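You operate a simulated robot arm through the tools that you are given. There is no shell and no other tool.

The job below is to be done with a simulated robot arm. You get a single attempt, and the scene is never put back.

TASK
Wind the film back off the load, open the clip, latch the turntable.
Fine: first turn the film brake knob fully anticlockwise and free the latch.

Only the result counts: the job must be done as asked and must still hold three seconds after the hand-in. Knocking over, shifting, dropping, spilling or breaking anything else fails it.

THE ROBOT
A 7-joint arm with a two-finger parallel gripper, fixed in place. Base frame: the origin is at the foot of the arm, x ahead of it, y to its left, z up. Readings come in mm, degrees, newtons and seconds.
With the tool pointing down near the work surface it reaches from about 400 to 900 mm from the base axis. Its first joint turns from -17.0 to 126.0 degrees. Payload 1.57 kg.
The tool frame sits at the grasp point between the pads (the TCP): z along the fingers, y along the line on which they close. The tips reach 30 mm beyond it. The gripper opens to 80 mm. The fingers are 17 mm wide and 12 mm thick; the gripper's body (40 by 82 mm) begins 80 mm behind the TCP.
Orientation is that of the tool frame in the base frame, as [roll, pitch, yaw] about the fixed x, y, z axes, in that order (R = Rz(yaw) Ry(pitch) Rx(roll)). With the fingers straight down and closing along the base's y, the tool's x points along the base's -x, its y along +y and its z along -z.

THE INTERFACE
- The arm moves only by the tool arm_command. Its argument "increments" is a list of rows, each an object (a shift or turn left out is 0, a gripper value left out holds the last) with "dr": the turn, a rotation vector about the base's x, y, z in units of 6 degrees (1.0 is 6 degrees), a list of three; "translation": the shift along the base's x, y, z in units of 40 mm (1.0 is 40 mm), a list of three; "gripper": the closure in counts, from 0 (fully open) to 255 (shut). In form: [{"dr": [ax, ay, az], "translation": [tx, ty, tz], "gripper": gripper}, ...]. A call has 1 to 20 rows; each row shifts and turns the commanded pose from where the row before left it. A call with a number of a shift or a turn outside -1 to 1 is refused whole. Each row takes 0.2 s and may step no farther than 50 mm and 8.6 degrees from the row before; otherwise, or with a gripper value out of range, the whole call is refused. Where a pose cannot be reached the arm comes as near as it can. A force on the tool above 40 N (or 10 N above the force at the start of the call, whichever is more), or a blocked arm, ends the call early, and 0.2 s more pass. The fingers move at their own pace (about 45 mm/s each) and stop on an object; they squeeze with about 35 N. The grip force told is the motor's: it shows also when the fingers shut on nothing. Time passes only in rows, and 0.2 s behind the last, so rows that do not move let the fingers close. The reply holds the time, the measured pose of the TCP, the force on the tool along the base axes, the opening and the grip force, in the units named above and with some noise, with the torque about the TCP (base axes, N m) and any sound that the robot's microphone picked up.
- Cameras (640 x 400 px; columns grow to the right, rows downward): "scene" is fixed at [49.5, -650.1, 1297.6]; the picture's right is [0.46, -0.89, 0.00], its down [-0.37, -0.19, -0.91] and it looks along [0.81, 0.42, -0.42] (base axes); focal length 214 px, centre (320, 200). "wrist" rides on the gripper at [72, -7, -122] in the tool frame; the picture's right is [0.09, 1.00, 0.00], its down [-0.84, 0.08, -0.54] and it looks along [-0.54, 0.05, 0.84] (tool axes); focal length 238 px, centre (320, 200). There is no depth. A picture from a camera that has moved, and an enlarged one, comes with that camera's place and axes in the base frame and with its lens.
- snapshot(camera): a new picture of that camera. No time passes.
- raise_lower(by): slides the trunk up (or, below 0, down) by that many mm; the arm rides with it, the base frame stays. It gives what a move gives, with no picture.
- zoom(camera, box): a new picture of the part [left, top, right, bottom] of that camera's present view, enlarged. No time passes.
- job_done(): hands the job in; it is judged then, once.

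Nothing tells you positions but the pictures and the camera data. Unless the task says otherwise, let go and move clear before handing in.

The tools are called after ">>>" as name(argument=value, ...) on one line, values as JSON. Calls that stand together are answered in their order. arm_command: Moves the arm, as the interface text tells. Its arguments: {"type":"object","properties":{"increments":{"type":"array","items":{"type":"object","properties":{"dr":{"type":"array","items":{"type":"number"}},"translation":{"type":"array","items":{"type":"number"}},"gripper":{"type":"number"}}}}},"required":["increments"]} The other tools are called the same way: raise_lower (by) slides the trunk up or down; snapshot (camera) takes a picture; zoom (camera, box) takes an enlarged picture of a part of a camera's view; job_done () hands the job in.

At the start:

```text
clock: 0.0
tool_pos: [512.6, -26.1, 1405.6]
ee_rot: [-179.9, 0.0, 180.0]
ft_force: [-0.2, 0.2, 0.1]
moment: [-0.01, 0.01, 0.01]
gripper_width: 79.9
finger_force: 0.0
trunk travel left (down, up): [-725.0, 65.0]
```

scene: 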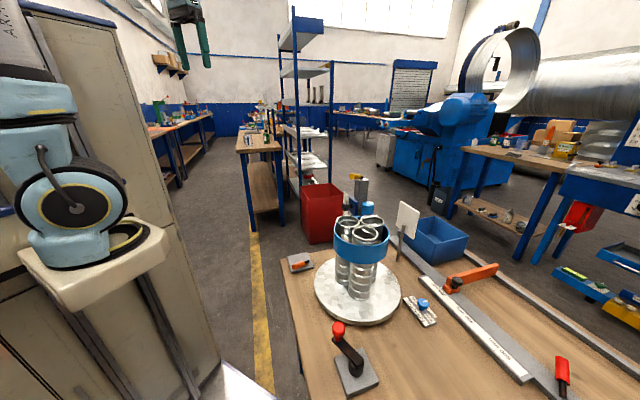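
wrist: 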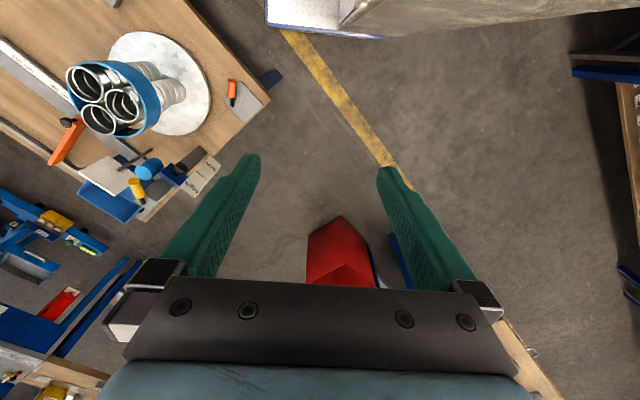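

I see a workbench with a round turntable carrying bundled metal tubes wrapped in blue film, plus several levers and knobs around it. I'll enlarge the parts before moving anything.

>>> zoom(camera="scene", box=[280, 160, 460, 280])

>>> zoom(camera="scene", box=[270, 240, 450, 400])

>>> zoom(camera="scene", box=[400, 240, 640, 400])

>>> zoom(camera="wrist", box=[0, 20, 280, 220])

```text
3.33 times, centred on (370, 220) of scene
camera zoom: at [49.5, -650.1, 1297.6], right [0.46, -0.89, 0.0], down [-0.37, -0.19, -0.91], along [0.81, 0.42, -0.42], focal length 715 px, centre (153, 133)
```

zoom: 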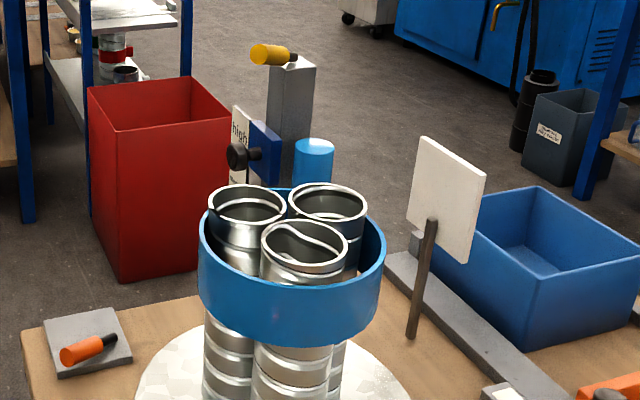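

```text
2.50 times, centred on (360, 320) of scene
camera zoom: at [49.5, -650.1, 1297.6], right [0.46, -0.89, 0.0], down [-0.37, -0.19, -0.91], along [0.81, 0.42, -0.42], focal length 536 px, centre (220, -100)
```

zoom: 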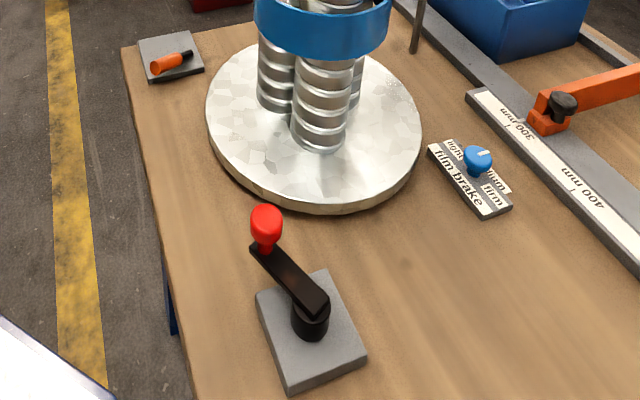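

```text
2.50 times, centred on (520, 320) of scene
camera zoom: at [49.5, -650.1, 1297.6], right [0.46, -0.89, 0.0], down [-0.37, -0.19, -0.91], along [0.81, 0.42, -0.42], focal length 536 px, centre (-180, -100)
```

zoom: 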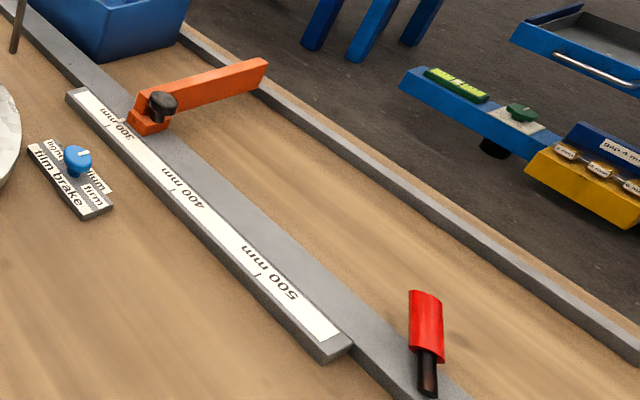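

```text
2.00 times, centred on (140, 120) of wrist
camera zoom: at [440.4, -31.8, 1528.9], right [-0.09, 1.0, 0.0], down [0.84, 0.08, 0.54], along [0.54, 0.05, -0.84], focal length 477 px, centre (680, 360)
```

zoom: 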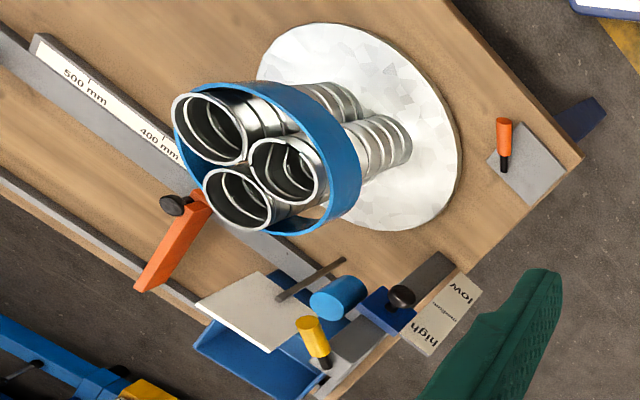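

The turntable top works out at roughly (581, -516, 719), with a load of tubes on it up to about z 940. The bench edge runs obliquely across the base frame. I'll swing the arm toward the bench while staying high, to check reach and get a better overhead view.

>>> arm_command(increments=[{"translation": [-0.2, -0.8, 0]}, {"translation": [-0.2, -0.8, 0]}, {"translation": [-0.2, -0.8, 0]}, {"translation": [-0.2, -0.8, 0]}, {"translation": [-0.2, -0.8, 0]}, {"translation": [-0.2, -0.8, 0]}, {"translation": [-0.2, -0.8, 0]}, {"translation": [-0.2, -0.8, 0]}])

>>> snapshot(camera="wrist")

>>> snapshot(camera="scene")

```text
clock: 1.8
tool_pos: [448.9, -281.9, 1406.8]
ee_rot: [-179.9, 0.1, 180.0]
ft_force: [-0.1, 0.4, -0.8]
moment: [-0.04, -0.06, -0.04]
gripper_width: 80.1
finger_force: 0.2
trunk travel left (down, up): [-725.0, 65.0]
```

```text
taken
camera wrist: at [377.9, -287.4, 1529.9], right [-0.09, 1.0, 0.0], down [0.84, 0.08, 0.54], along [0.54, 0.05, -0.84], focal length 238 px, centre (320, 200)
```

wrist: 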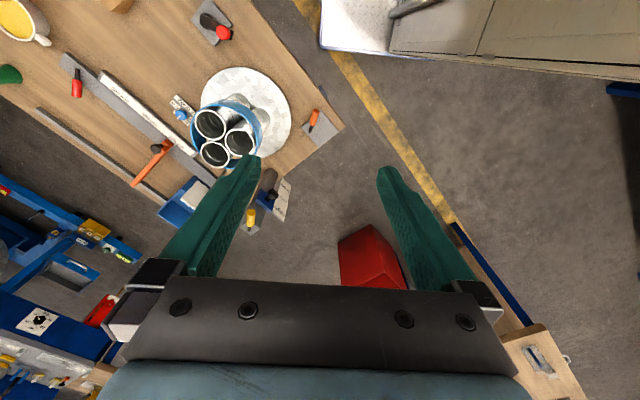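

```text
taken
```

scene: 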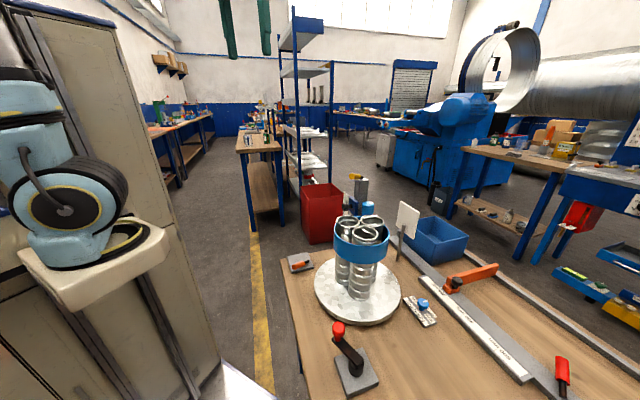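

The arm reaches toward the bench without trouble. I'll go on over the bench for an overhead look.

>>> arm_command(increments=[{"translation": [0, -0.85, 0]}, {"translation": [0, -0.85, 0]}, {"translation": [0, -0.85, 0]}, {"translation": [0, -0.85, 0]}, {"translation": [0, -0.85, 0]}, {"translation": [0, -0.85, 0]}, {"translation": [0, -0.85, 0]}, {"translation": [0, -0.85, 0]}])

>>> snapshot(camera="wrist")

>>> zoom(camera="wrist", box=[200, 0, 440, 150])

```text
clock: 3.6
tool_pos: [447.4, -552.5, 1407.7]
ee_rot: [-179.9, 0.2, -180.0]
ft_force: [-0.8, 0.3, -0.3]
moment: [-0.06, -0.03, 0.0]
gripper_width: 80.2
finger_force: 0.1
trunk travel left (down, up): [-725.0, 65.0]
```

```text
taken
camera wrist: at [375.9, -558.1, 1530.7], right [-0.09, 1.0, 0.0], down [0.84, 0.08, 0.54], along [0.54, 0.05, -0.84], focal length 238 px, centre (320, 200)
```

wrist: 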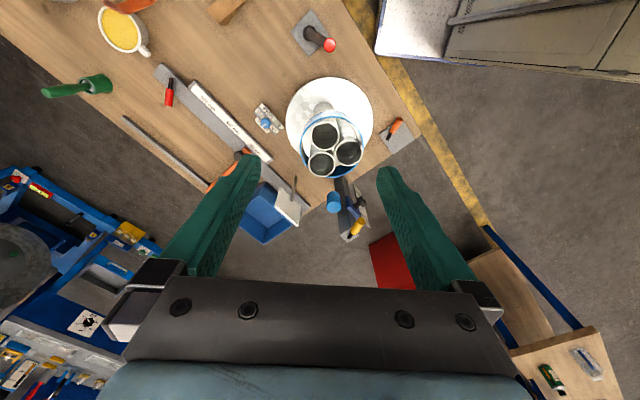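

```text
2.67 times, centred on (320, 75) of wrist
camera zoom: at [375.9, -558.1, 1530.7], right [-0.09, 1.0, 0.0], down [0.84, 0.08, 0.54], along [0.54, 0.05, -0.84], focal length 636 px, centre (320, 533)
```

zoom: 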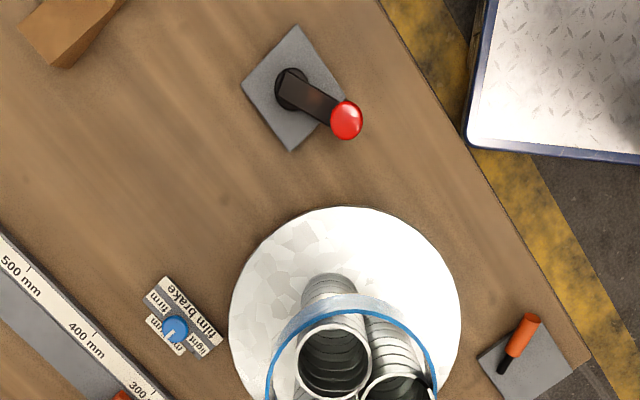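

From overhead I can see the crank with the red ball, the film brake knob, the turntable and the orange corner lever. I'll lower the trunk for closer views.

>>> raise_lower(by=-250)

>>> snapshot(camera="wrist")

>>> zoom(camera="wrist", box=[160, 0, 480, 200])

>>> snapshot(camera="scene")

```text
clock: 6.2
tool_pos: [447.3, -553.0, 1157.3]
ee_rot: [-179.8, 0.1, 179.9]
ft_force: [-0.2, -0.5, -0.7]
moment: [0.03, 0.01, 0.03]
gripper_width: 79.9
finger_force: 0.2
trunk travel left (down, up): [-475.0, 315.0]
```

```text
taken
camera wrist: at [375.7, -558.3, 1280.4], right [-0.09, 1.0, 0.0], down [0.84, 0.08, 0.54], along [0.54, 0.05, -0.84], focal length 238 px, centre (320, 200)
```

wrist: 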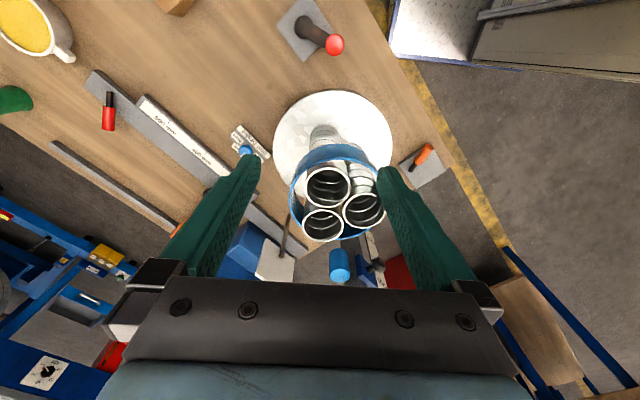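

```text
2.00 times, centred on (320, 100) of wrist
camera zoom: at [375.7, -558.3, 1280.4], right [-0.09, 1.0, 0.0], down [0.84, 0.08, 0.54], along [0.54, 0.05, -0.84], focal length 477 px, centre (320, 400)
```

zoom: 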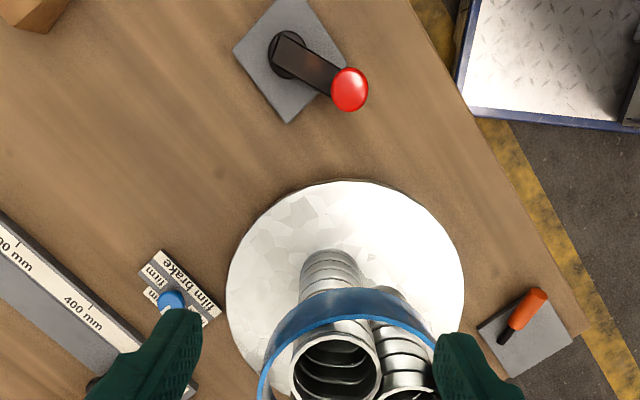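

```text
taken
```

scene: 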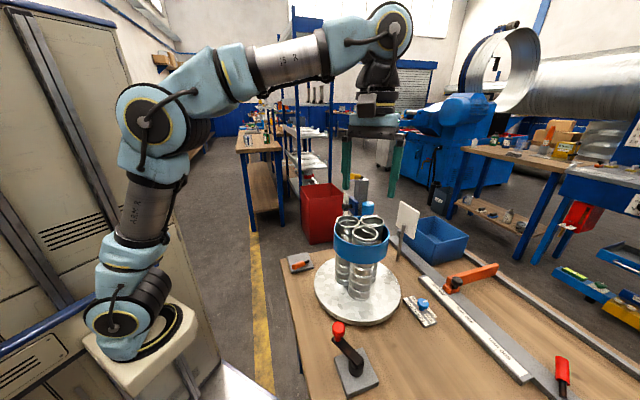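

The lever at the corner sits near (615, -268). I'll move over it for a closer view of that lever and of the mast behind the turntable.

>>> arm_command(increments=[{"translation": [0.4, 0.75, 0]}, {"translation": [0.4, 0.75, 0]}, {"translation": [0.4, 0.75, 0]}, {"translation": [0.4, 0.75, 0]}, {"translation": [0.4, 0.75, 0]}, {"translation": [0.4, 0.75, 0]}, {"translation": [0.4, 0.75, 0]}, {"translation": [0.4, 0.75, 0]}, {"translation": [0.4, 0.75, 0]}, {"translation": [0, 0, -1]}, {"translation": [0, 0, -1]}, {"translation": [0, 0, -1]}])

>>> snapshot(camera="wrist")

>>> zoom(camera="wrist", box=[120, 0, 440, 200])

>>> zoom(camera="wrist", box=[0, 100, 240, 300])

```text
clock: 8.8
tool_pos: [591.1, -280.1, 1037.2]
ee_rot: [-180.0, 0.1, 180.0]
ft_force: [0.4, 0.0, -0.5]
moment: [0.01, 0.01, 0.03]
gripper_width: 79.9
finger_force: 0.0
trunk travel left (down, up): [-475.0, 315.0]
```

```text
taken
camera wrist: at [519.7, -287.0, 1159.6], right [-0.09, 1.0, 0.0], down [0.84, 0.08, 0.54], along [0.54, 0.05, -0.84], focal length 238 px, centre (320, 200)
```

wrist: 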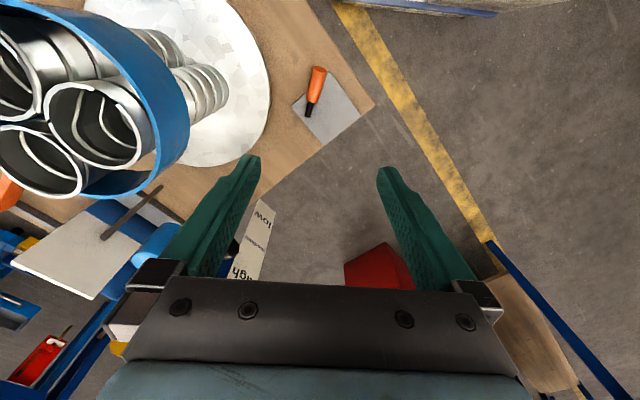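

```text
2.00 times, centred on (280, 100) of wrist
camera zoom: at [519.7, -287.0, 1159.6], right [-0.09, 1.0, 0.0], down [0.84, 0.08, 0.54], along [0.54, 0.05, -0.84], focal length 477 px, centre (400, 400)
```

zoom: 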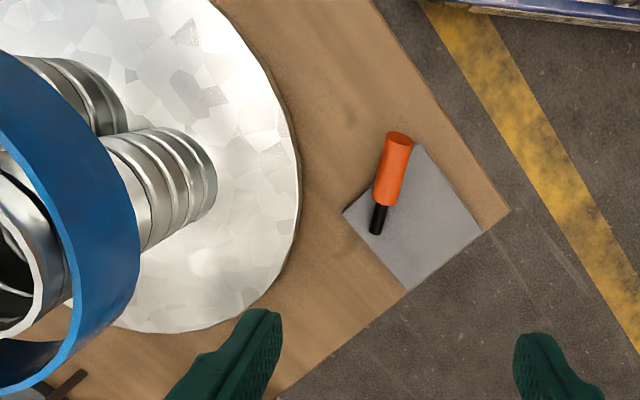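

```text
2.00 times, centred on (120, 200) of wrist
camera zoom: at [519.7, -287.0, 1159.6], right [-0.09, 1.0, 0.0], down [0.84, 0.08, 0.54], along [0.54, 0.05, -0.84], focal length 477 px, centre (720, 200)
```

zoom: 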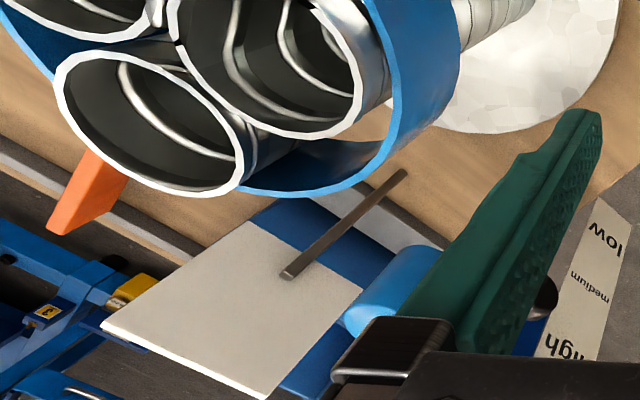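

The orange handle on the corner plate looks like a tilting lever, and the mast carries a low/medium/high scale. I'll zoom tightly on each part from the scene camera.

>>> zoom(camera="scene", box=[280, 245, 330, 280])

>>> zoom(camera="scene", box=[330, 165, 430, 245])

>>> zoom(camera="scene", box=[395, 285, 445, 335])

>>> zoom(camera="scene", box=[430, 250, 510, 310])

>>> zoom(camera="scene", box=[520, 340, 600, 400])

>>> zoom(camera="scene", box=[310, 310, 400, 400])

```text
11.43 times, centred on (305, 262) of scene
camera zoom: at [49.5, -650.1, 1297.6], right [0.46, -0.89, 0.0], down [-0.37, -0.19, -0.91], along [0.81, 0.42, -0.42], focal length 2451 px, centre (491, -514)
```

zoom: 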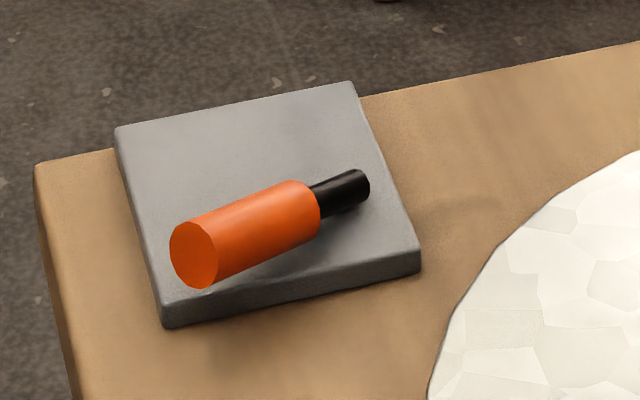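

```text
5.00 times, centred on (380, 205) of scene
camera zoom: at [49.5, -650.1, 1297.6], right [0.46, -0.89, 0.0], down [-0.37, -0.19, -0.91], along [0.81, 0.42, -0.42], focal length 1072 px, centre (20, 175)
```

zoom: 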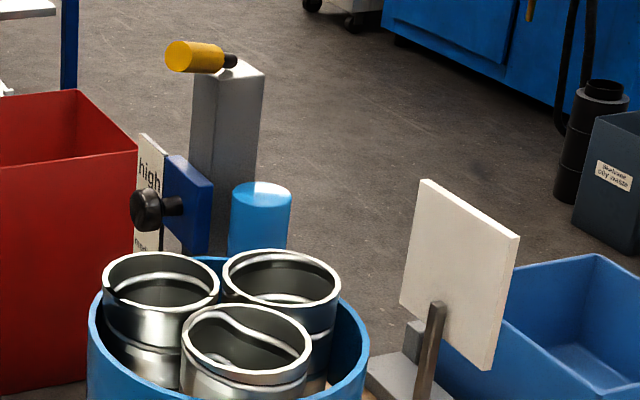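

```text
8.00 times, centred on (420, 310) of scene
camera zoom: at [49.5, -650.1, 1297.6], right [0.46, -0.89, 0.0], down [-0.37, -0.19, -0.91], along [0.81, 0.42, -0.42], focal length 1716 px, centre (-480, -680)
```

zoom: 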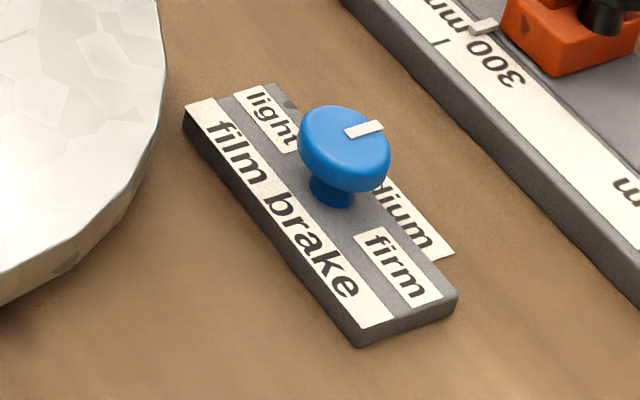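

```text
6.67 times, centred on (470, 280) of scene
camera zoom: at [49.5, -650.1, 1297.6], right [0.46, -0.89, 0.0], down [-0.37, -0.19, -0.91], along [0.81, 0.42, -0.42], focal length 1430 px, centre (-680, -333)
```

zoom: 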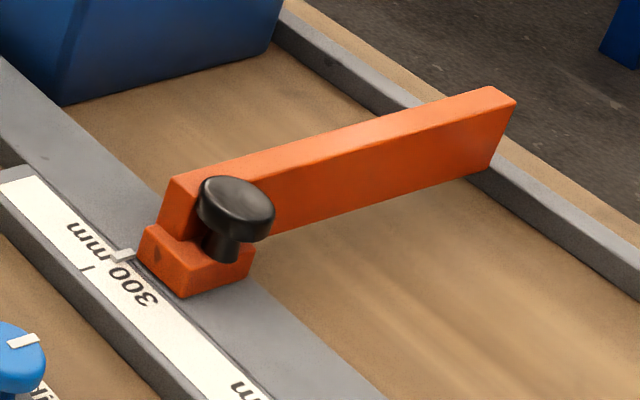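

```text
6.67 times, centred on (560, 370) of scene
camera zoom: at [49.5, -650.1, 1297.6], right [0.46, -0.89, 0.0], down [-0.37, -0.19, -0.91], along [0.81, 0.42, -0.42], focal length 1430 px, centre (-1280, -933)
```

zoom: 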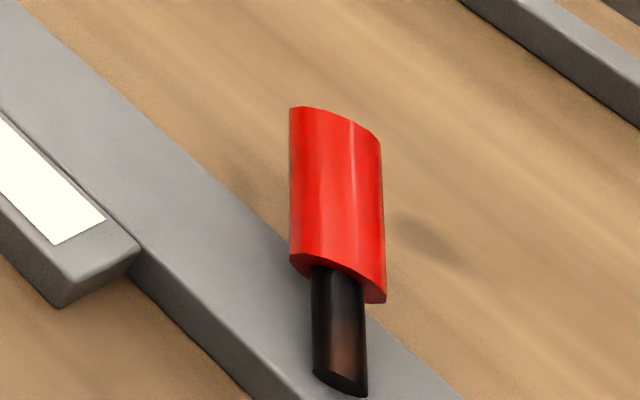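

```text
4.44 times, centred on (355, 355) of scene
camera zoom: at [49.5, -650.1, 1297.6], right [0.46, -0.89, 0.0], down [-0.37, -0.19, -0.91], along [0.81, 0.42, -0.42], focal length 953 px, centre (164, -489)
```

zoom: 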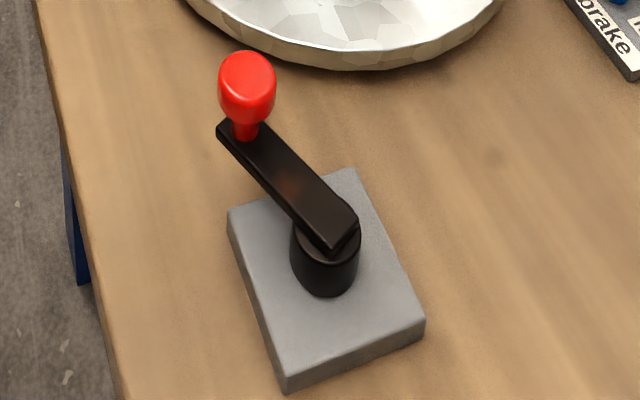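

I can make out the main controls: crank, brake knob (its pointer around medium), the mast with a carriage and film roll, and three similar levers in orange, red and yellow. I still need to find the clip and the latch, so I'll turn and tilt the wrist camera for an oblique look from the left side.

>>> arm_command(increments=[{"translation": [0, 0.3, 0.1], "dr": [0, 0, -1]}, {"translation": [0, 0.3, 0.1], "dr": [0, 0, -1]}, {"translation": [0, 0.3, 0.1], "dr": [0, 0, -1]}, {"translation": [0, 0.3, 0.1], "dr": [0, 0, -1]}, {"translation": [0, 0.3, 0.1], "dr": [0, 0, -1]}, {"translation": [0, 0.3, 0], "dr": [0, 0, -1]}, {"translation": [0, 0.3, 0], "dr": [0, 0, -1]}, {"translation": [0, 0.3, 0], "dr": [0, 0, -1]}, {"translation": [0, 0, 0], "dr": [0, 0, -1]}, {"translation": [0, 0, 0], "dr": [0, 0, -1]}, {"dr": [-0.866, -0.5, 0]}, {"dr": [-0.866, -0.5, 0]}, {"dr": [-0.866, -0.5, 0]}, {"dr": [-0.866, -0.5, 0]}, {"dr": [-0.866, -0.5, 0]}])

>>> snapshot(camera="wrist")

>>> snapshot(camera="scene")

```text
clock: 12.0
tool_pos: [590.4, -186.0, 1058.2]
ee_rot: [180.0, 30.1, 119.9]
ft_force: [-0.1, 0.2, 0.1]
moment: [0.0, -0.02, -0.02]
gripper_width: 80.0
finger_force: 0.1
trunk travel left (down, up): [-475.0, 315.0]
```

```text
taken
camera wrist: at [523.9, -82.3, 1128.1], right [0.82, 0.57, -0.05], down [0.29, -0.35, 0.89], along [0.49, -0.75, -0.46], focal length 238 px, centre (320, 200)
```

wrist: 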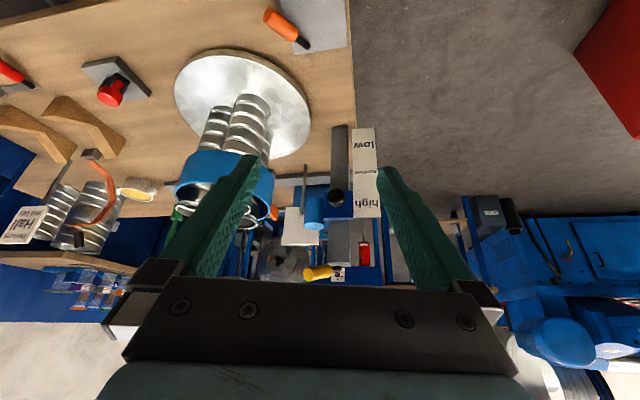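

```text
taken
```

scene: 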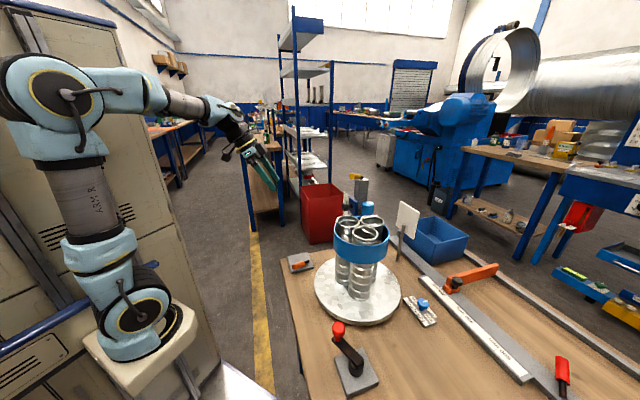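

The oblique view works, though it comes out upside down. I'll enlarge the mast, turntable and lever areas in it.

>>> zoom(camera="wrist", box=[260, 110, 420, 290])

>>> zoom(camera="wrist", box=[160, 0, 360, 200])

>>> zoom(camera="wrist", box=[0, 40, 180, 260])

```text
2.22 times, centred on (340, 200) of wrist
camera zoom: at [523.9, -82.3, 1128.1], right [0.82, 0.57, -0.05], down [0.29, -0.35, 0.89], along [0.49, -0.75, -0.46], focal length 530 px, centre (276, 200)
```

zoom: 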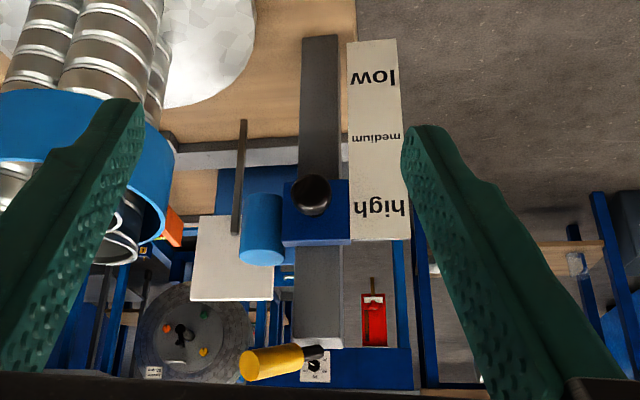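

```text
2.00 times, centred on (260, 100) of wrist
camera zoom: at [523.9, -82.3, 1128.1], right [0.82, 0.57, -0.05], down [0.29, -0.35, 0.89], along [0.49, -0.75, -0.46], focal length 477 px, centre (440, 400)
```

zoom: 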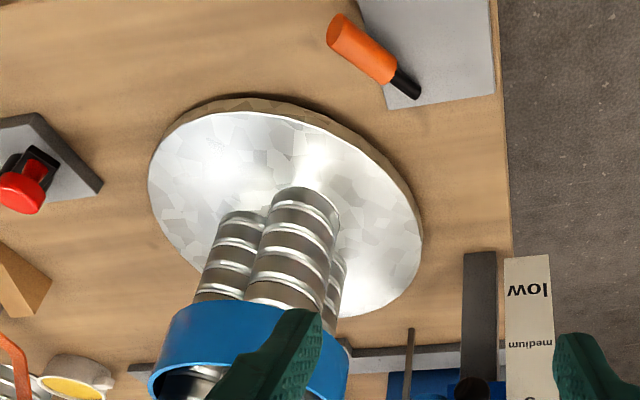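

```text
1.82 times, centred on (90, 150) of wrist
camera zoom: at [523.9, -82.3, 1128.1], right [0.82, 0.57, -0.05], down [0.29, -0.35, 0.89], along [0.49, -0.75, -0.46], focal length 433 px, centre (738, 291)
```

zoom: 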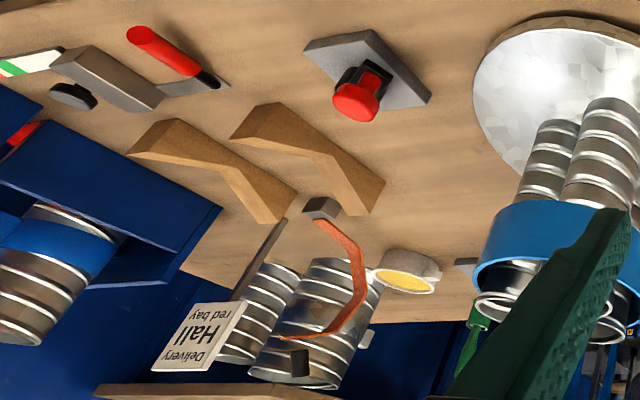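

There is more on the bench to the right: another red lever, wooden cradles with tubes, an orange strap and a delivery sign. I'll look along the rest of the bench.

>>> arm_command(increments=[{"translation": [-0.9, -0.5, 0]}, {"translation": [-0.9, -0.5, 0]}, {"translation": [-0.9, -0.5, 0]}, {"translation": [-0.9, -0.5, 0]}, {"translation": [-0.9, -0.5, 0]}, {"translation": [-0.9, -0.5, 0]}, {"translation": [-0.9, -0.5, 0]}, {"translation": [-0.9, -0.5, 0]}])

>>> snapshot(camera="wrist")

>>> zoom(camera="wrist", box=[0, 0, 320, 200])

>>> zoom(camera="wrist", box=[320, 0, 640, 200])

```text
clock: 13.8
tool_pos: [458.4, -324.8, 1006.9]
ee_rot: [-179.9, 30.0, 120.0]
ft_force: [0.0, -0.4, -0.7]
moment: [-0.04, 0.01, -0.03]
gripper_width: 80.2
finger_force: 0.1
out of reach, approached as far as the arm can: row 3, 4, 5, 6, 7, 8
trunk travel left (down, up): [-475.0, 315.0]
```

```text
taken
camera wrist: at [392.7, -220.5, 1077.8], right [0.82, 0.57, -0.05], down [0.29, -0.35, 0.89], along [0.49, -0.74, -0.46], focal length 238 px, centre (320, 200)
```

wrist: 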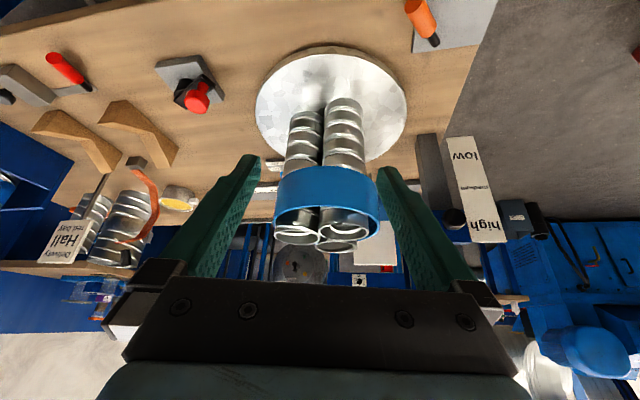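

```text
2.00 times, centred on (160, 100) of wrist
camera zoom: at [392.7, -220.5, 1077.8], right [0.82, 0.57, -0.05], down [0.29, -0.35, 0.89], along [0.49, -0.74, -0.46], focal length 477 px, centre (640, 400)
```

zoom: 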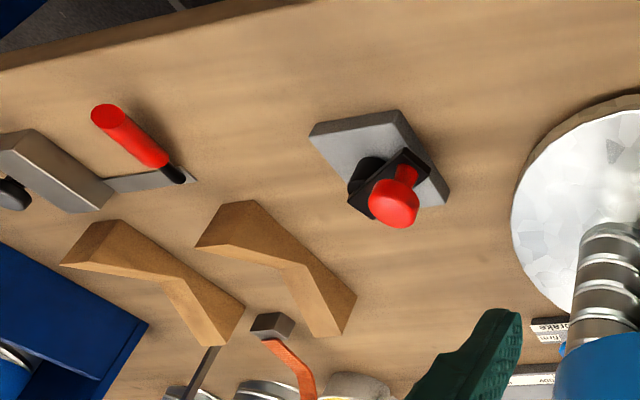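

```text
2.00 times, centred on (480, 100) of wrist
camera zoom: at [392.7, -220.5, 1077.8], right [0.82, 0.57, -0.05], down [0.29, -0.35, 0.89], along [0.49, -0.74, -0.46], focal length 477 px, centre (0, 400)
```

zoom: 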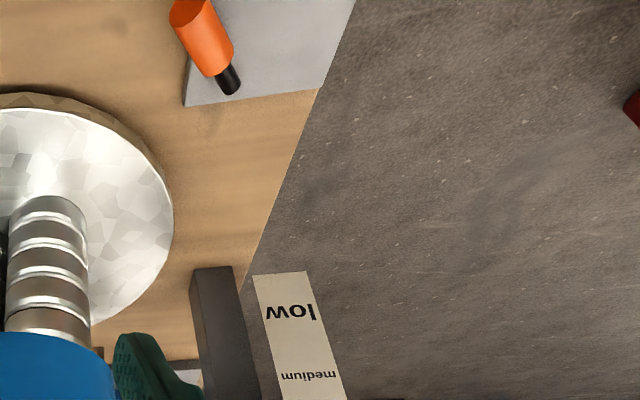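

The tilted pose ran out of reach near the base. I'll straighten the tool, raise it slightly and view the right part of the bench from above.

>>> arm_command(increments=[{"dr": [0.866, 0.5, 0], "translation": [0, 0, 0.5]}, {"dr": [0.866, 0.5, 0], "translation": [0, 0, 0.5]}, {"dr": [0.866, 0.5, 0], "translation": [0, 0, 0.5]}, {"dr": [0.866, 0.5, 0], "translation": [0, 0, 0.5]}, {"dr": [0.866, 0.5, 0], "translation": [0, 0, 0.5]}])

```text
clock: 15.0
tool_pos: [459.4, -322.1, 1108.9]
ee_rot: [-180.0, -0.1, 119.9]
ft_force: [0.2, 0.7, 0.4]
moment: [0.01, -0.02, 0.03]
gripper_width: 79.9
finger_force: 0.0
trunk travel left (down, up): [-475.0, 315.0]
```

>>> arm_command(increments=[{"translation": [-0.5, -0.65, 0]}, {"translation": [-0.5, -0.65, 0]}, {"translation": [-0.5, -0.65, 0]}, {"translation": [-0.5, -0.65, 0]}, {"translation": [-0.5, -0.65, 0]}, {"translation": [-0.5, -0.65, 0]}, {"translation": [-0.5, -0.65, 0]}, {"translation": [-0.5, -0.65, 0]}])

>>> snapshot(camera="wrist")

>>> zoom(camera="wrist", box=[0, 0, 320, 200])

>>> zoom(camera="wrist", box=[320, 0, 640, 200])

```text
clock: 16.8
tool_pos: [298.9, -533.8, 1106.8]
ee_rot: [-179.9, 0.1, 120.0]
ft_force: [0.1, 0.6, 0.3]
moment: [0.01, 0.01, 0.01]
gripper_width: 80.2
finger_force: 0.1
trunk travel left (down, up): [-475.0, 315.0]
```

```text
taken
camera wrist: at [257.7, -473.7, 1230.0], right [0.82, 0.58, 0.0], down [0.49, -0.68, 0.54], along [0.31, -0.44, -0.84], focal length 238 px, centre (320, 200)
```

wrist: 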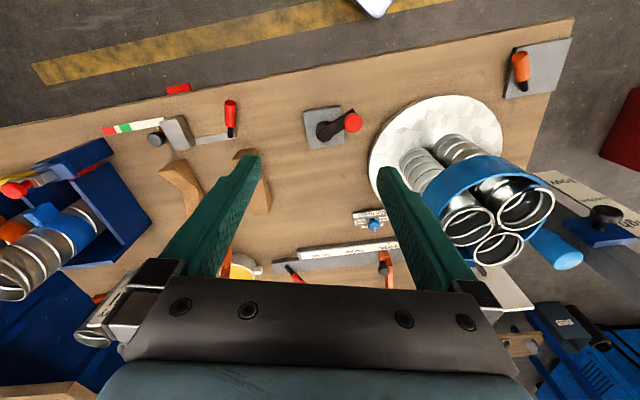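

```text
2.00 times, centred on (160, 100) of wrist
camera zoom: at [257.7, -473.7, 1230.0], right [0.82, 0.58, 0.0], down [0.49, -0.68, 0.54], along [0.31, -0.44, -0.84], focal length 477 px, centre (640, 400)
```

zoom: 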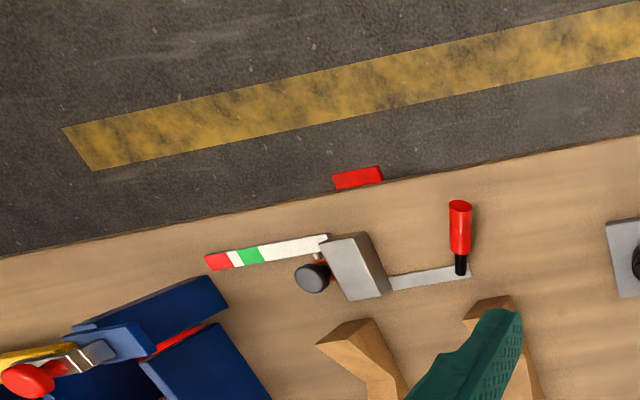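

```text
2.00 times, centred on (480, 100) of wrist
camera zoom: at [257.7, -473.7, 1230.0], right [0.82, 0.58, 0.0], down [0.49, -0.68, 0.54], along [0.31, -0.44, -0.84], focal length 477 px, centre (0, 400)
```

zoom: 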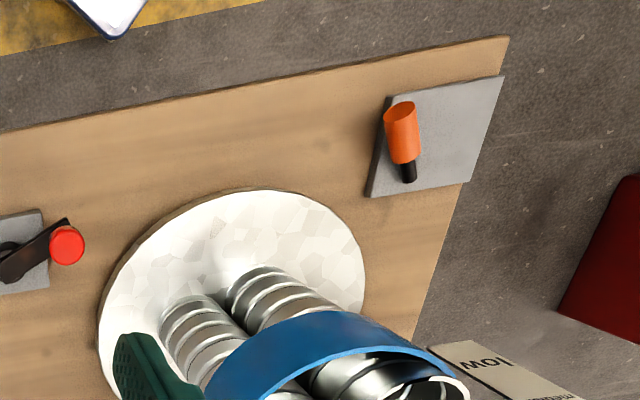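

The right-hand end is a strapping station with a tensioner, so the wrapper is the group around the turntable. I'll now get directly above the turntable and mast to look for the clip on the hidden far side.

>>> arm_command(increments=[{"translation": [0.8, -0.1, 0.4]}, {"translation": [0.8, -0.1, 0.4]}, {"translation": [0.8, -0.1, 0.4]}, {"translation": [0.8, -0.1, 0.4]}, {"translation": [0.8, -0.1, 0.4]}, {"translation": [0.8, -0.2, 0]}, {"translation": [0.8, -0.2, 0]}, {"translation": [0.8, -0.2, 0]}, {"translation": [0.8, -0.2, 0]}, {"translation": [0.8, -0.2, 0]}])

>>> snapshot(camera="wrist")

>>> zoom(camera="wrist", box=[160, 0, 480, 200])

```text
clock: 19.0
tool_pos: [560.9, -547.7, 1163.2]
ee_rot: [-179.8, 0.1, 120.0]
ft_force: [0.6, 0.2, -0.3]
moment: [0.01, 0.0, 0.0]
gripper_width: 80.0
finger_force: 0.2
out of reach, approached as far as the arm can: row 7, 8, 9, 10
trunk travel left (down, up): [-475.0, 315.0]
```

```text
taken
camera wrist: at [518.7, -487.4, 1286.2], right [0.82, 0.58, 0.0], down [0.48, -0.69, 0.54], along [0.31, -0.44, -0.84], focal length 238 px, centre (320, 200)
```

wrist: 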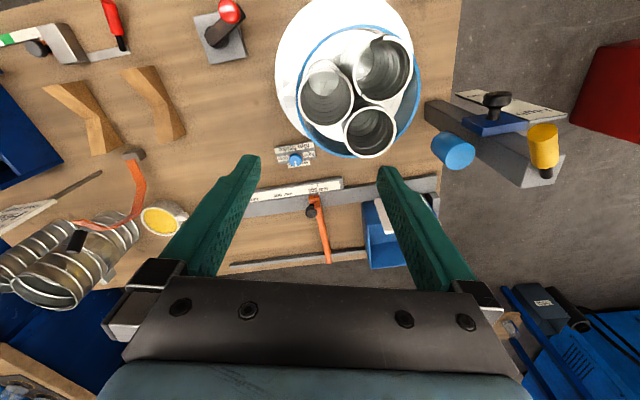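

```text
2.00 times, centred on (320, 100) of wrist
camera zoom: at [518.7, -487.4, 1286.2], right [0.82, 0.58, 0.0], down [0.48, -0.69, 0.54], along [0.31, -0.44, -0.84], focal length 477 px, centre (320, 400)
```

zoom: 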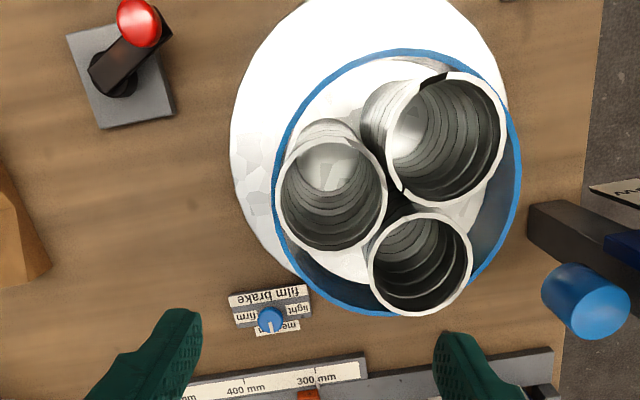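

The brake knob works out at about (601, -714, 743), and anticlockwise takes its pointer from medium to light. I'll enlarge the mast, knob, band and crank from this viewpoint.

>>> zoom(camera="wrist", box=[400, 70, 600, 200])

>>> zoom(camera="wrist", box=[260, 120, 340, 180])

>>> zoom(camera="wrist", box=[260, 0, 440, 170])

>>> zoom(camera="wrist", box=[180, 0, 280, 80])

>>> zoom(camera="wrist", box=[200, 140, 460, 280])

```text
3.08 times, centred on (500, 135) of wrist
camera zoom: at [518.7, -487.4, 1286.2], right [0.82, 0.58, 0.0], down [0.48, -0.69, 0.54], along [0.31, -0.44, -0.84], focal length 733 px, centre (-234, 400)
```

zoom: 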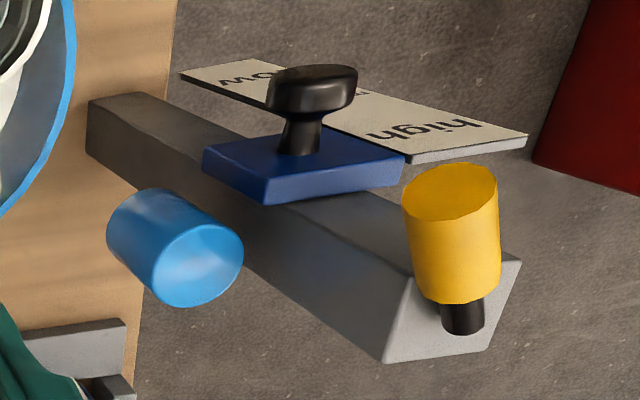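

```text
6.67 times, centred on (300, 150) of wrist
camera zoom: at [518.7, -487.4, 1286.2], right [0.82, 0.58, 0.0], down [0.48, -0.69, 0.54], along [0.31, -0.44, -0.84], focal length 1589 px, centre (453, 533)
```

zoom: 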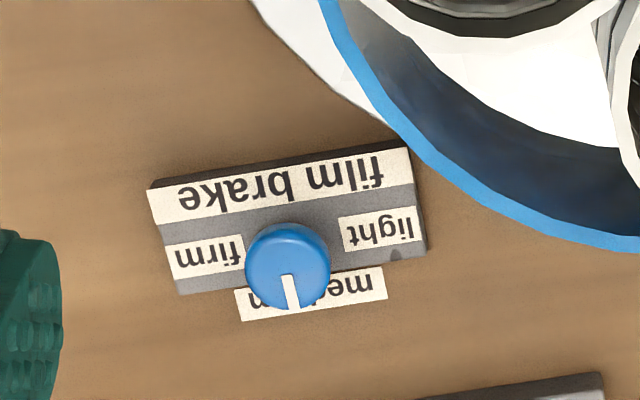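

```text
2.35 times, centred on (350, 85) of wrist
camera zoom: at [518.7, -487.4, 1286.2], right [0.82, 0.58, 0.0], down [0.48, -0.69, 0.54], along [0.31, -0.44, -0.84], focal length 561 px, centre (249, 471)
```

zoom: 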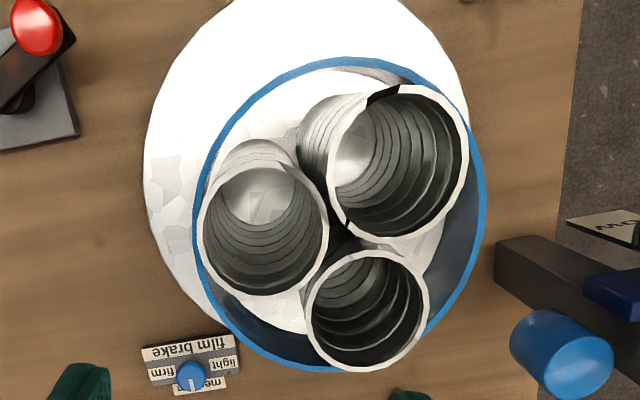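

```text
5.00 times, centred on (230, 40) of wrist
camera zoom: at [518.7, -487.4, 1286.2], right [0.82, 0.58, 0.0], down [0.48, -0.69, 0.54], along [0.31, -0.44, -0.84], focal length 1192 px, centre (770, 1000)
```

zoom: 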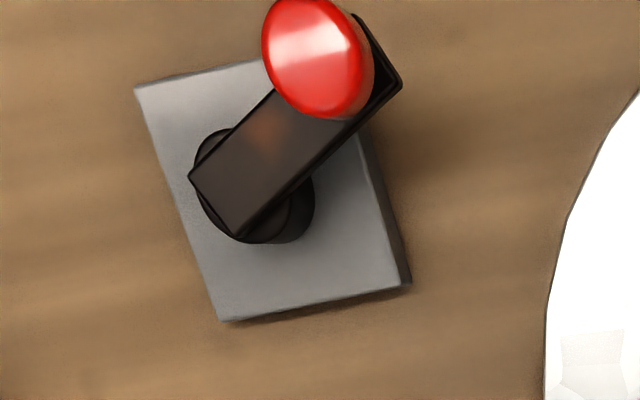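

```text
2.46 times, centred on (330, 210) of wrist
camera zoom: at [518.7, -487.4, 1286.2], right [0.82, 0.58, 0.0], down [0.48, -0.69, 0.54], along [0.31, -0.44, -0.84], focal length 587 px, centre (295, 175)
```

zoom: 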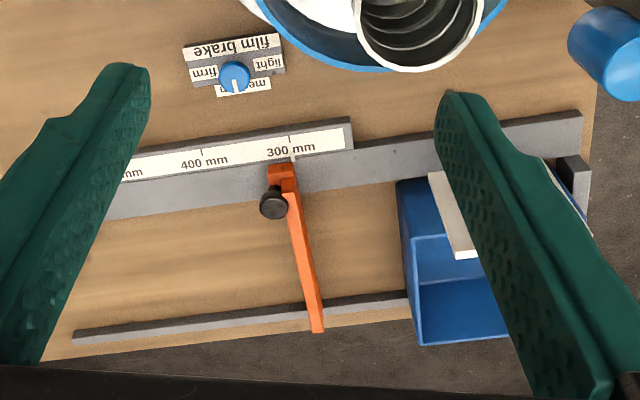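

The yellow lever on the mast top is my best candidate for the film clip, and the orange lever near the rim for the turntable latch. I'll move above the orange lever and lower the trunk for a close look.

>>> arm_command(increments=[{"translation": [0.15, 0.75, 0]}, {"translation": [0.15, 0.75, 0]}, {"translation": [0.15, 0.75, 0]}, {"translation": [0.15, 0.75, 0]}, {"translation": [0.15, 0.75, 0]}, {"translation": [0.15, 0.75, 0]}, {"translation": [0.15, 0.75, 0]}, {"translation": [0.15, 0.75, 0]}])

>>> raise_lower(by=-200)

>>> snapshot(camera="wrist")

>>> zoom(camera="wrist", box=[240, 0, 480, 150])

>>> snapshot(camera="scene")

```text
clock: 20.8
tool_pos: [608.0, -305.7, 1160.0]
ee_rot: [-179.9, 0.0, 119.9]
ft_force: [0.2, 0.1, -0.4]
moment: [0.01, 0.01, -0.03]
gripper_width: 80.0
finger_force: 0.0
trunk travel left (down, up): [-475.0, 315.0]
```

```text
clock: 22.9
tool_pos: [609.3, -305.7, 960.8]
ee_rot: [-179.9, 0.0, 120.0]
ft_force: [-0.5, -0.2, -0.1]
moment: [-0.04, 0.02, 0.0]
gripper_width: 79.9
finger_force: 0.1
trunk travel left (down, up): [-275.0, 515.0]
```

```text
taken
camera wrist: at [566.9, -247.2, 1083.8], right [0.82, 0.58, 0.0], down [0.49, -0.69, 0.54], along [0.31, -0.44, -0.84], focal length 238 px, centre (320, 200)
```

wrist: 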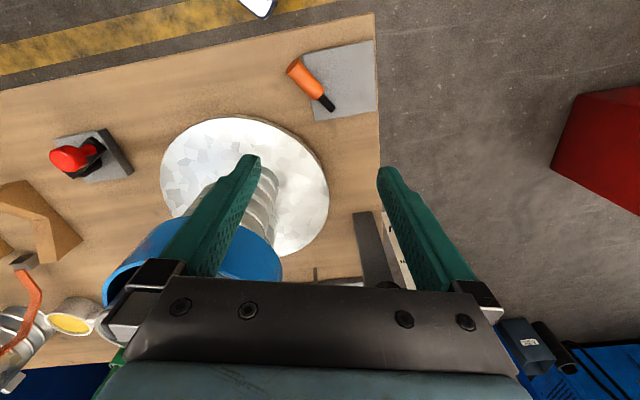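

```text
2.67 times, centred on (360, 75) of wrist
camera zoom: at [566.9, -247.2, 1083.8], right [0.82, 0.58, 0.0], down [0.49, -0.69, 0.54], along [0.31, -0.44, -0.84], focal length 636 px, centre (213, 533)
```

zoom: 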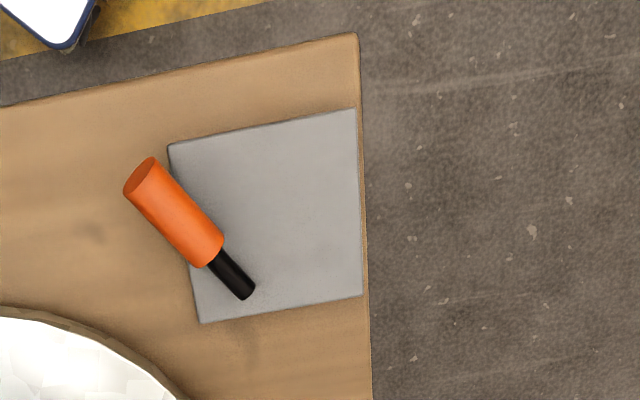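

```text
taken
```

scene: 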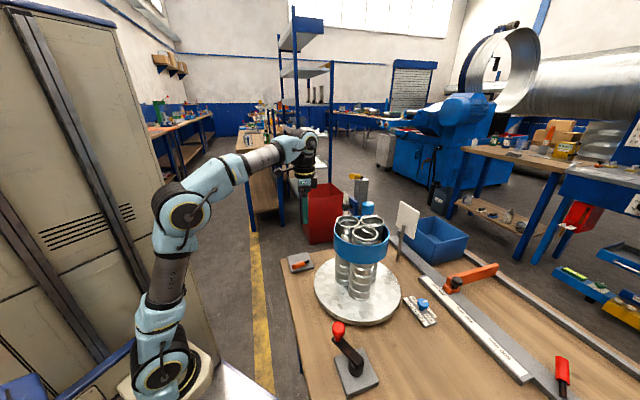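

The latch lever pivots near (626, -299, 717), with its grip up at about (548, -284, 757). The brake knob comes first and lies near the limit of reach, so I'll raise the trunk somewhat and move to the knob side with the tool turned.

>>> raise_lower(by=150)

>>> arm_command(increments=[{"translation": [-0.45, -0.73, 0], "dr": [0, 0, 0.75]}, {"translation": [-0.45, -0.73, 0], "dr": [0, 0, 0.75]}, {"translation": [-0.45, -0.73, 0], "dr": [0, 0, 0.75]}, {"translation": [-0.45, -0.73, 0], "dr": [0, 0, 0.75]}, {"translation": [-0.45, -0.73, 0], "dr": [0, 0, 0.75]}, {"translation": [-0.45, -0.73, 0], "dr": [0, 0, 0.75]}, {"translation": [-0.45, -0.73, 0], "dr": [0, 0, 0.75]}, {"translation": [-0.45, -0.73, 0], "dr": [0, 0, 0.75]}, {"translation": [-0.45, -0.73, 0], "dr": [0, 0, 0.75]}, {"translation": [-0.45, -0.73, 0], "dr": [0, 0, 0.75]}])

>>> snapshot(camera="wrist")

```text
clock: 24.7
tool_pos: [607.8, -306.4, 1111.4]
ee_rot: [-179.9, 0.0, 120.0]
ft_force: [-0.5, 0.0, -0.5]
moment: [0.0, -0.03, -0.01]
gripper_width: 80.1
finger_force: 0.1
trunk travel left (down, up): [-425.0, 365.0]
```

```text
clock: 26.9
tool_pos: [425.2, -598.1, 1113.5]
ee_rot: [-179.9, 0.0, 165.1]
ft_force: [0.2, 0.1, -0.1]
moment: [0.01, -0.01, 0.01]
gripper_width: 80.1
finger_force: 0.1
trunk travel left (down, up): [-425.0, 365.0]
```

```text
taken
camera wrist: at [355.7, -585.7, 1235.3], right [0.17, 0.99, 0.0], down [0.83, -0.14, 0.54], along [0.53, -0.09, -0.84], focal length 238 px, centre (320, 200)
```

wrist: 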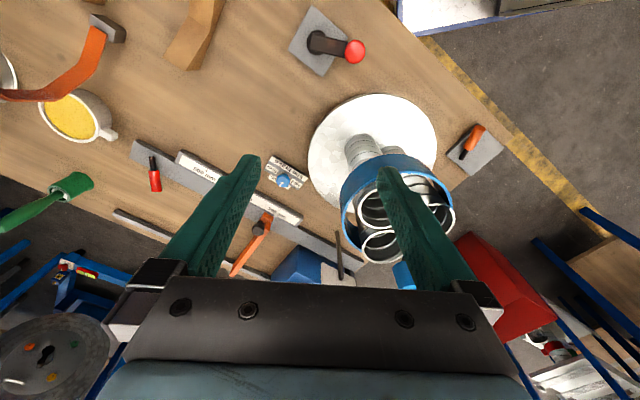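

I'm now on the knob side, with the load to the right in this view. I'll tilt the tool outward 25° and come down to a stand-off above and behind the brake knob, clear of the load.

>>> arm_command(increments=[{"translation": [0.125, -0.683, 0], "gripper": 60}, {"translation": [0.125, -0.683, -0.2]}, {"translation": [0.125, -0.683, -0.4]}, {"translation": [0.2, -0.065, -0.8], "dr": [-0.216, -0.805, 0]}, {"translation": [0.2, -0.065, -0.8], "dr": [-0.216, -0.805, 0]}, {"translation": [0.3, -0.065, -0.8], "dr": [-0.216, -0.805, 0]}, {"translation": [0.35, -0.065, -0.8], "dr": [-0.216, -0.805, 0]}, {"translation": [0.4, -0.065, -0.8], "dr": [-0.216, -0.805, 0]}])

>>> snapshot(camera="wrist")

>>> snapshot(camera="scene")

```text
clock: 28.7
tool_pos: [499.7, -688.8, 922.3]
ee_rot: [-179.8, 25.1, 164.9]
ft_force: [0.5, 0.6, 0.2]
moment: [0.0, 0.02, -0.01]
gripper_width: 61.4
finger_force: 0.0
out of reach, approached as far as the arm can: row 3
trunk travel left (down, up): [-425.0, 365.0]
```

```text
taken
camera wrist: at [385.6, -664.6, 1002.8], right [0.18, 0.98, -0.04], down [0.53, -0.06, 0.85], along [0.83, -0.17, -0.53], focal length 238 px, centre (320, 200)
```

wrist: 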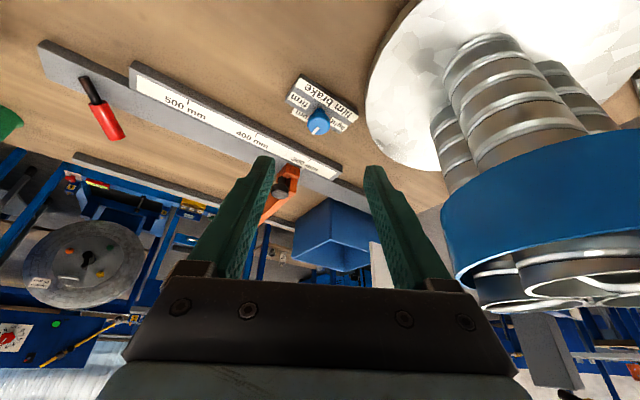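

```text
taken
```

scene: 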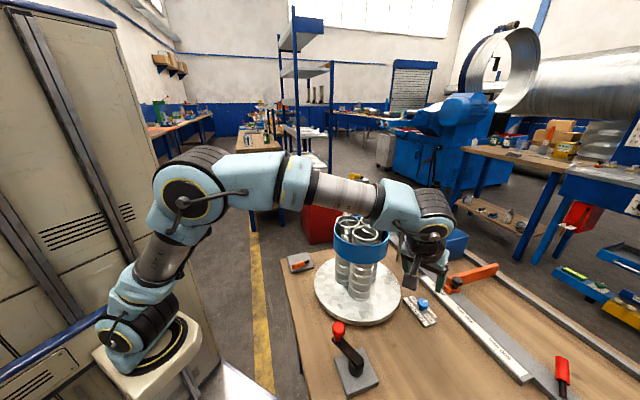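

The arm stays clear of the load and the knob is in view. I'll zoom in on it to refine its position.

>>> zoom(camera="wrist", box=[270, 60, 370, 150])

>>> zoom(camera="wrist", box=[360, 0, 640, 320])

```text
4.44 times, centred on (320, 105) of wrist
camera zoom: at [385.6, -664.6, 1002.8], right [0.18, 0.98, -0.04], down [0.53, -0.06, 0.85], along [0.83, -0.17, -0.53], focal length 1059 px, centre (320, 622)
```

zoom: 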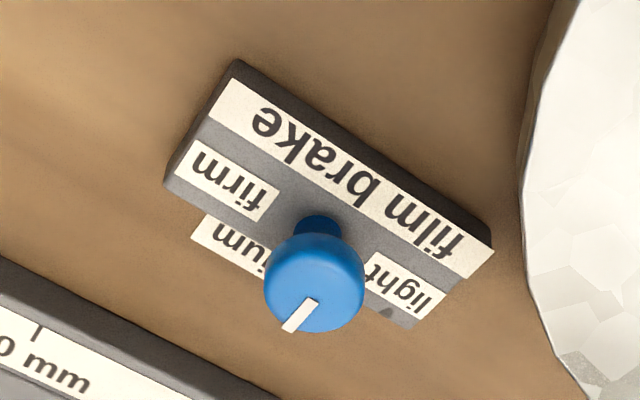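

```text
1.25 times, centred on (500, 160) of wrist
camera zoom: at [385.6, -664.6, 1002.8], right [0.18, 0.98, -0.04], down [0.53, -0.06, 0.85], along [0.83, -0.17, -0.53], focal length 298 px, centre (95, 250)
```

zoom: 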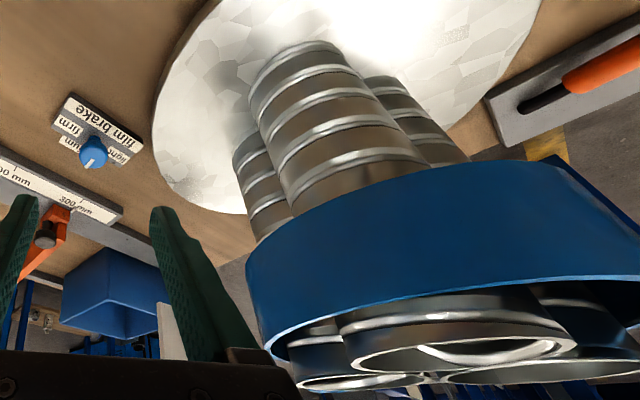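

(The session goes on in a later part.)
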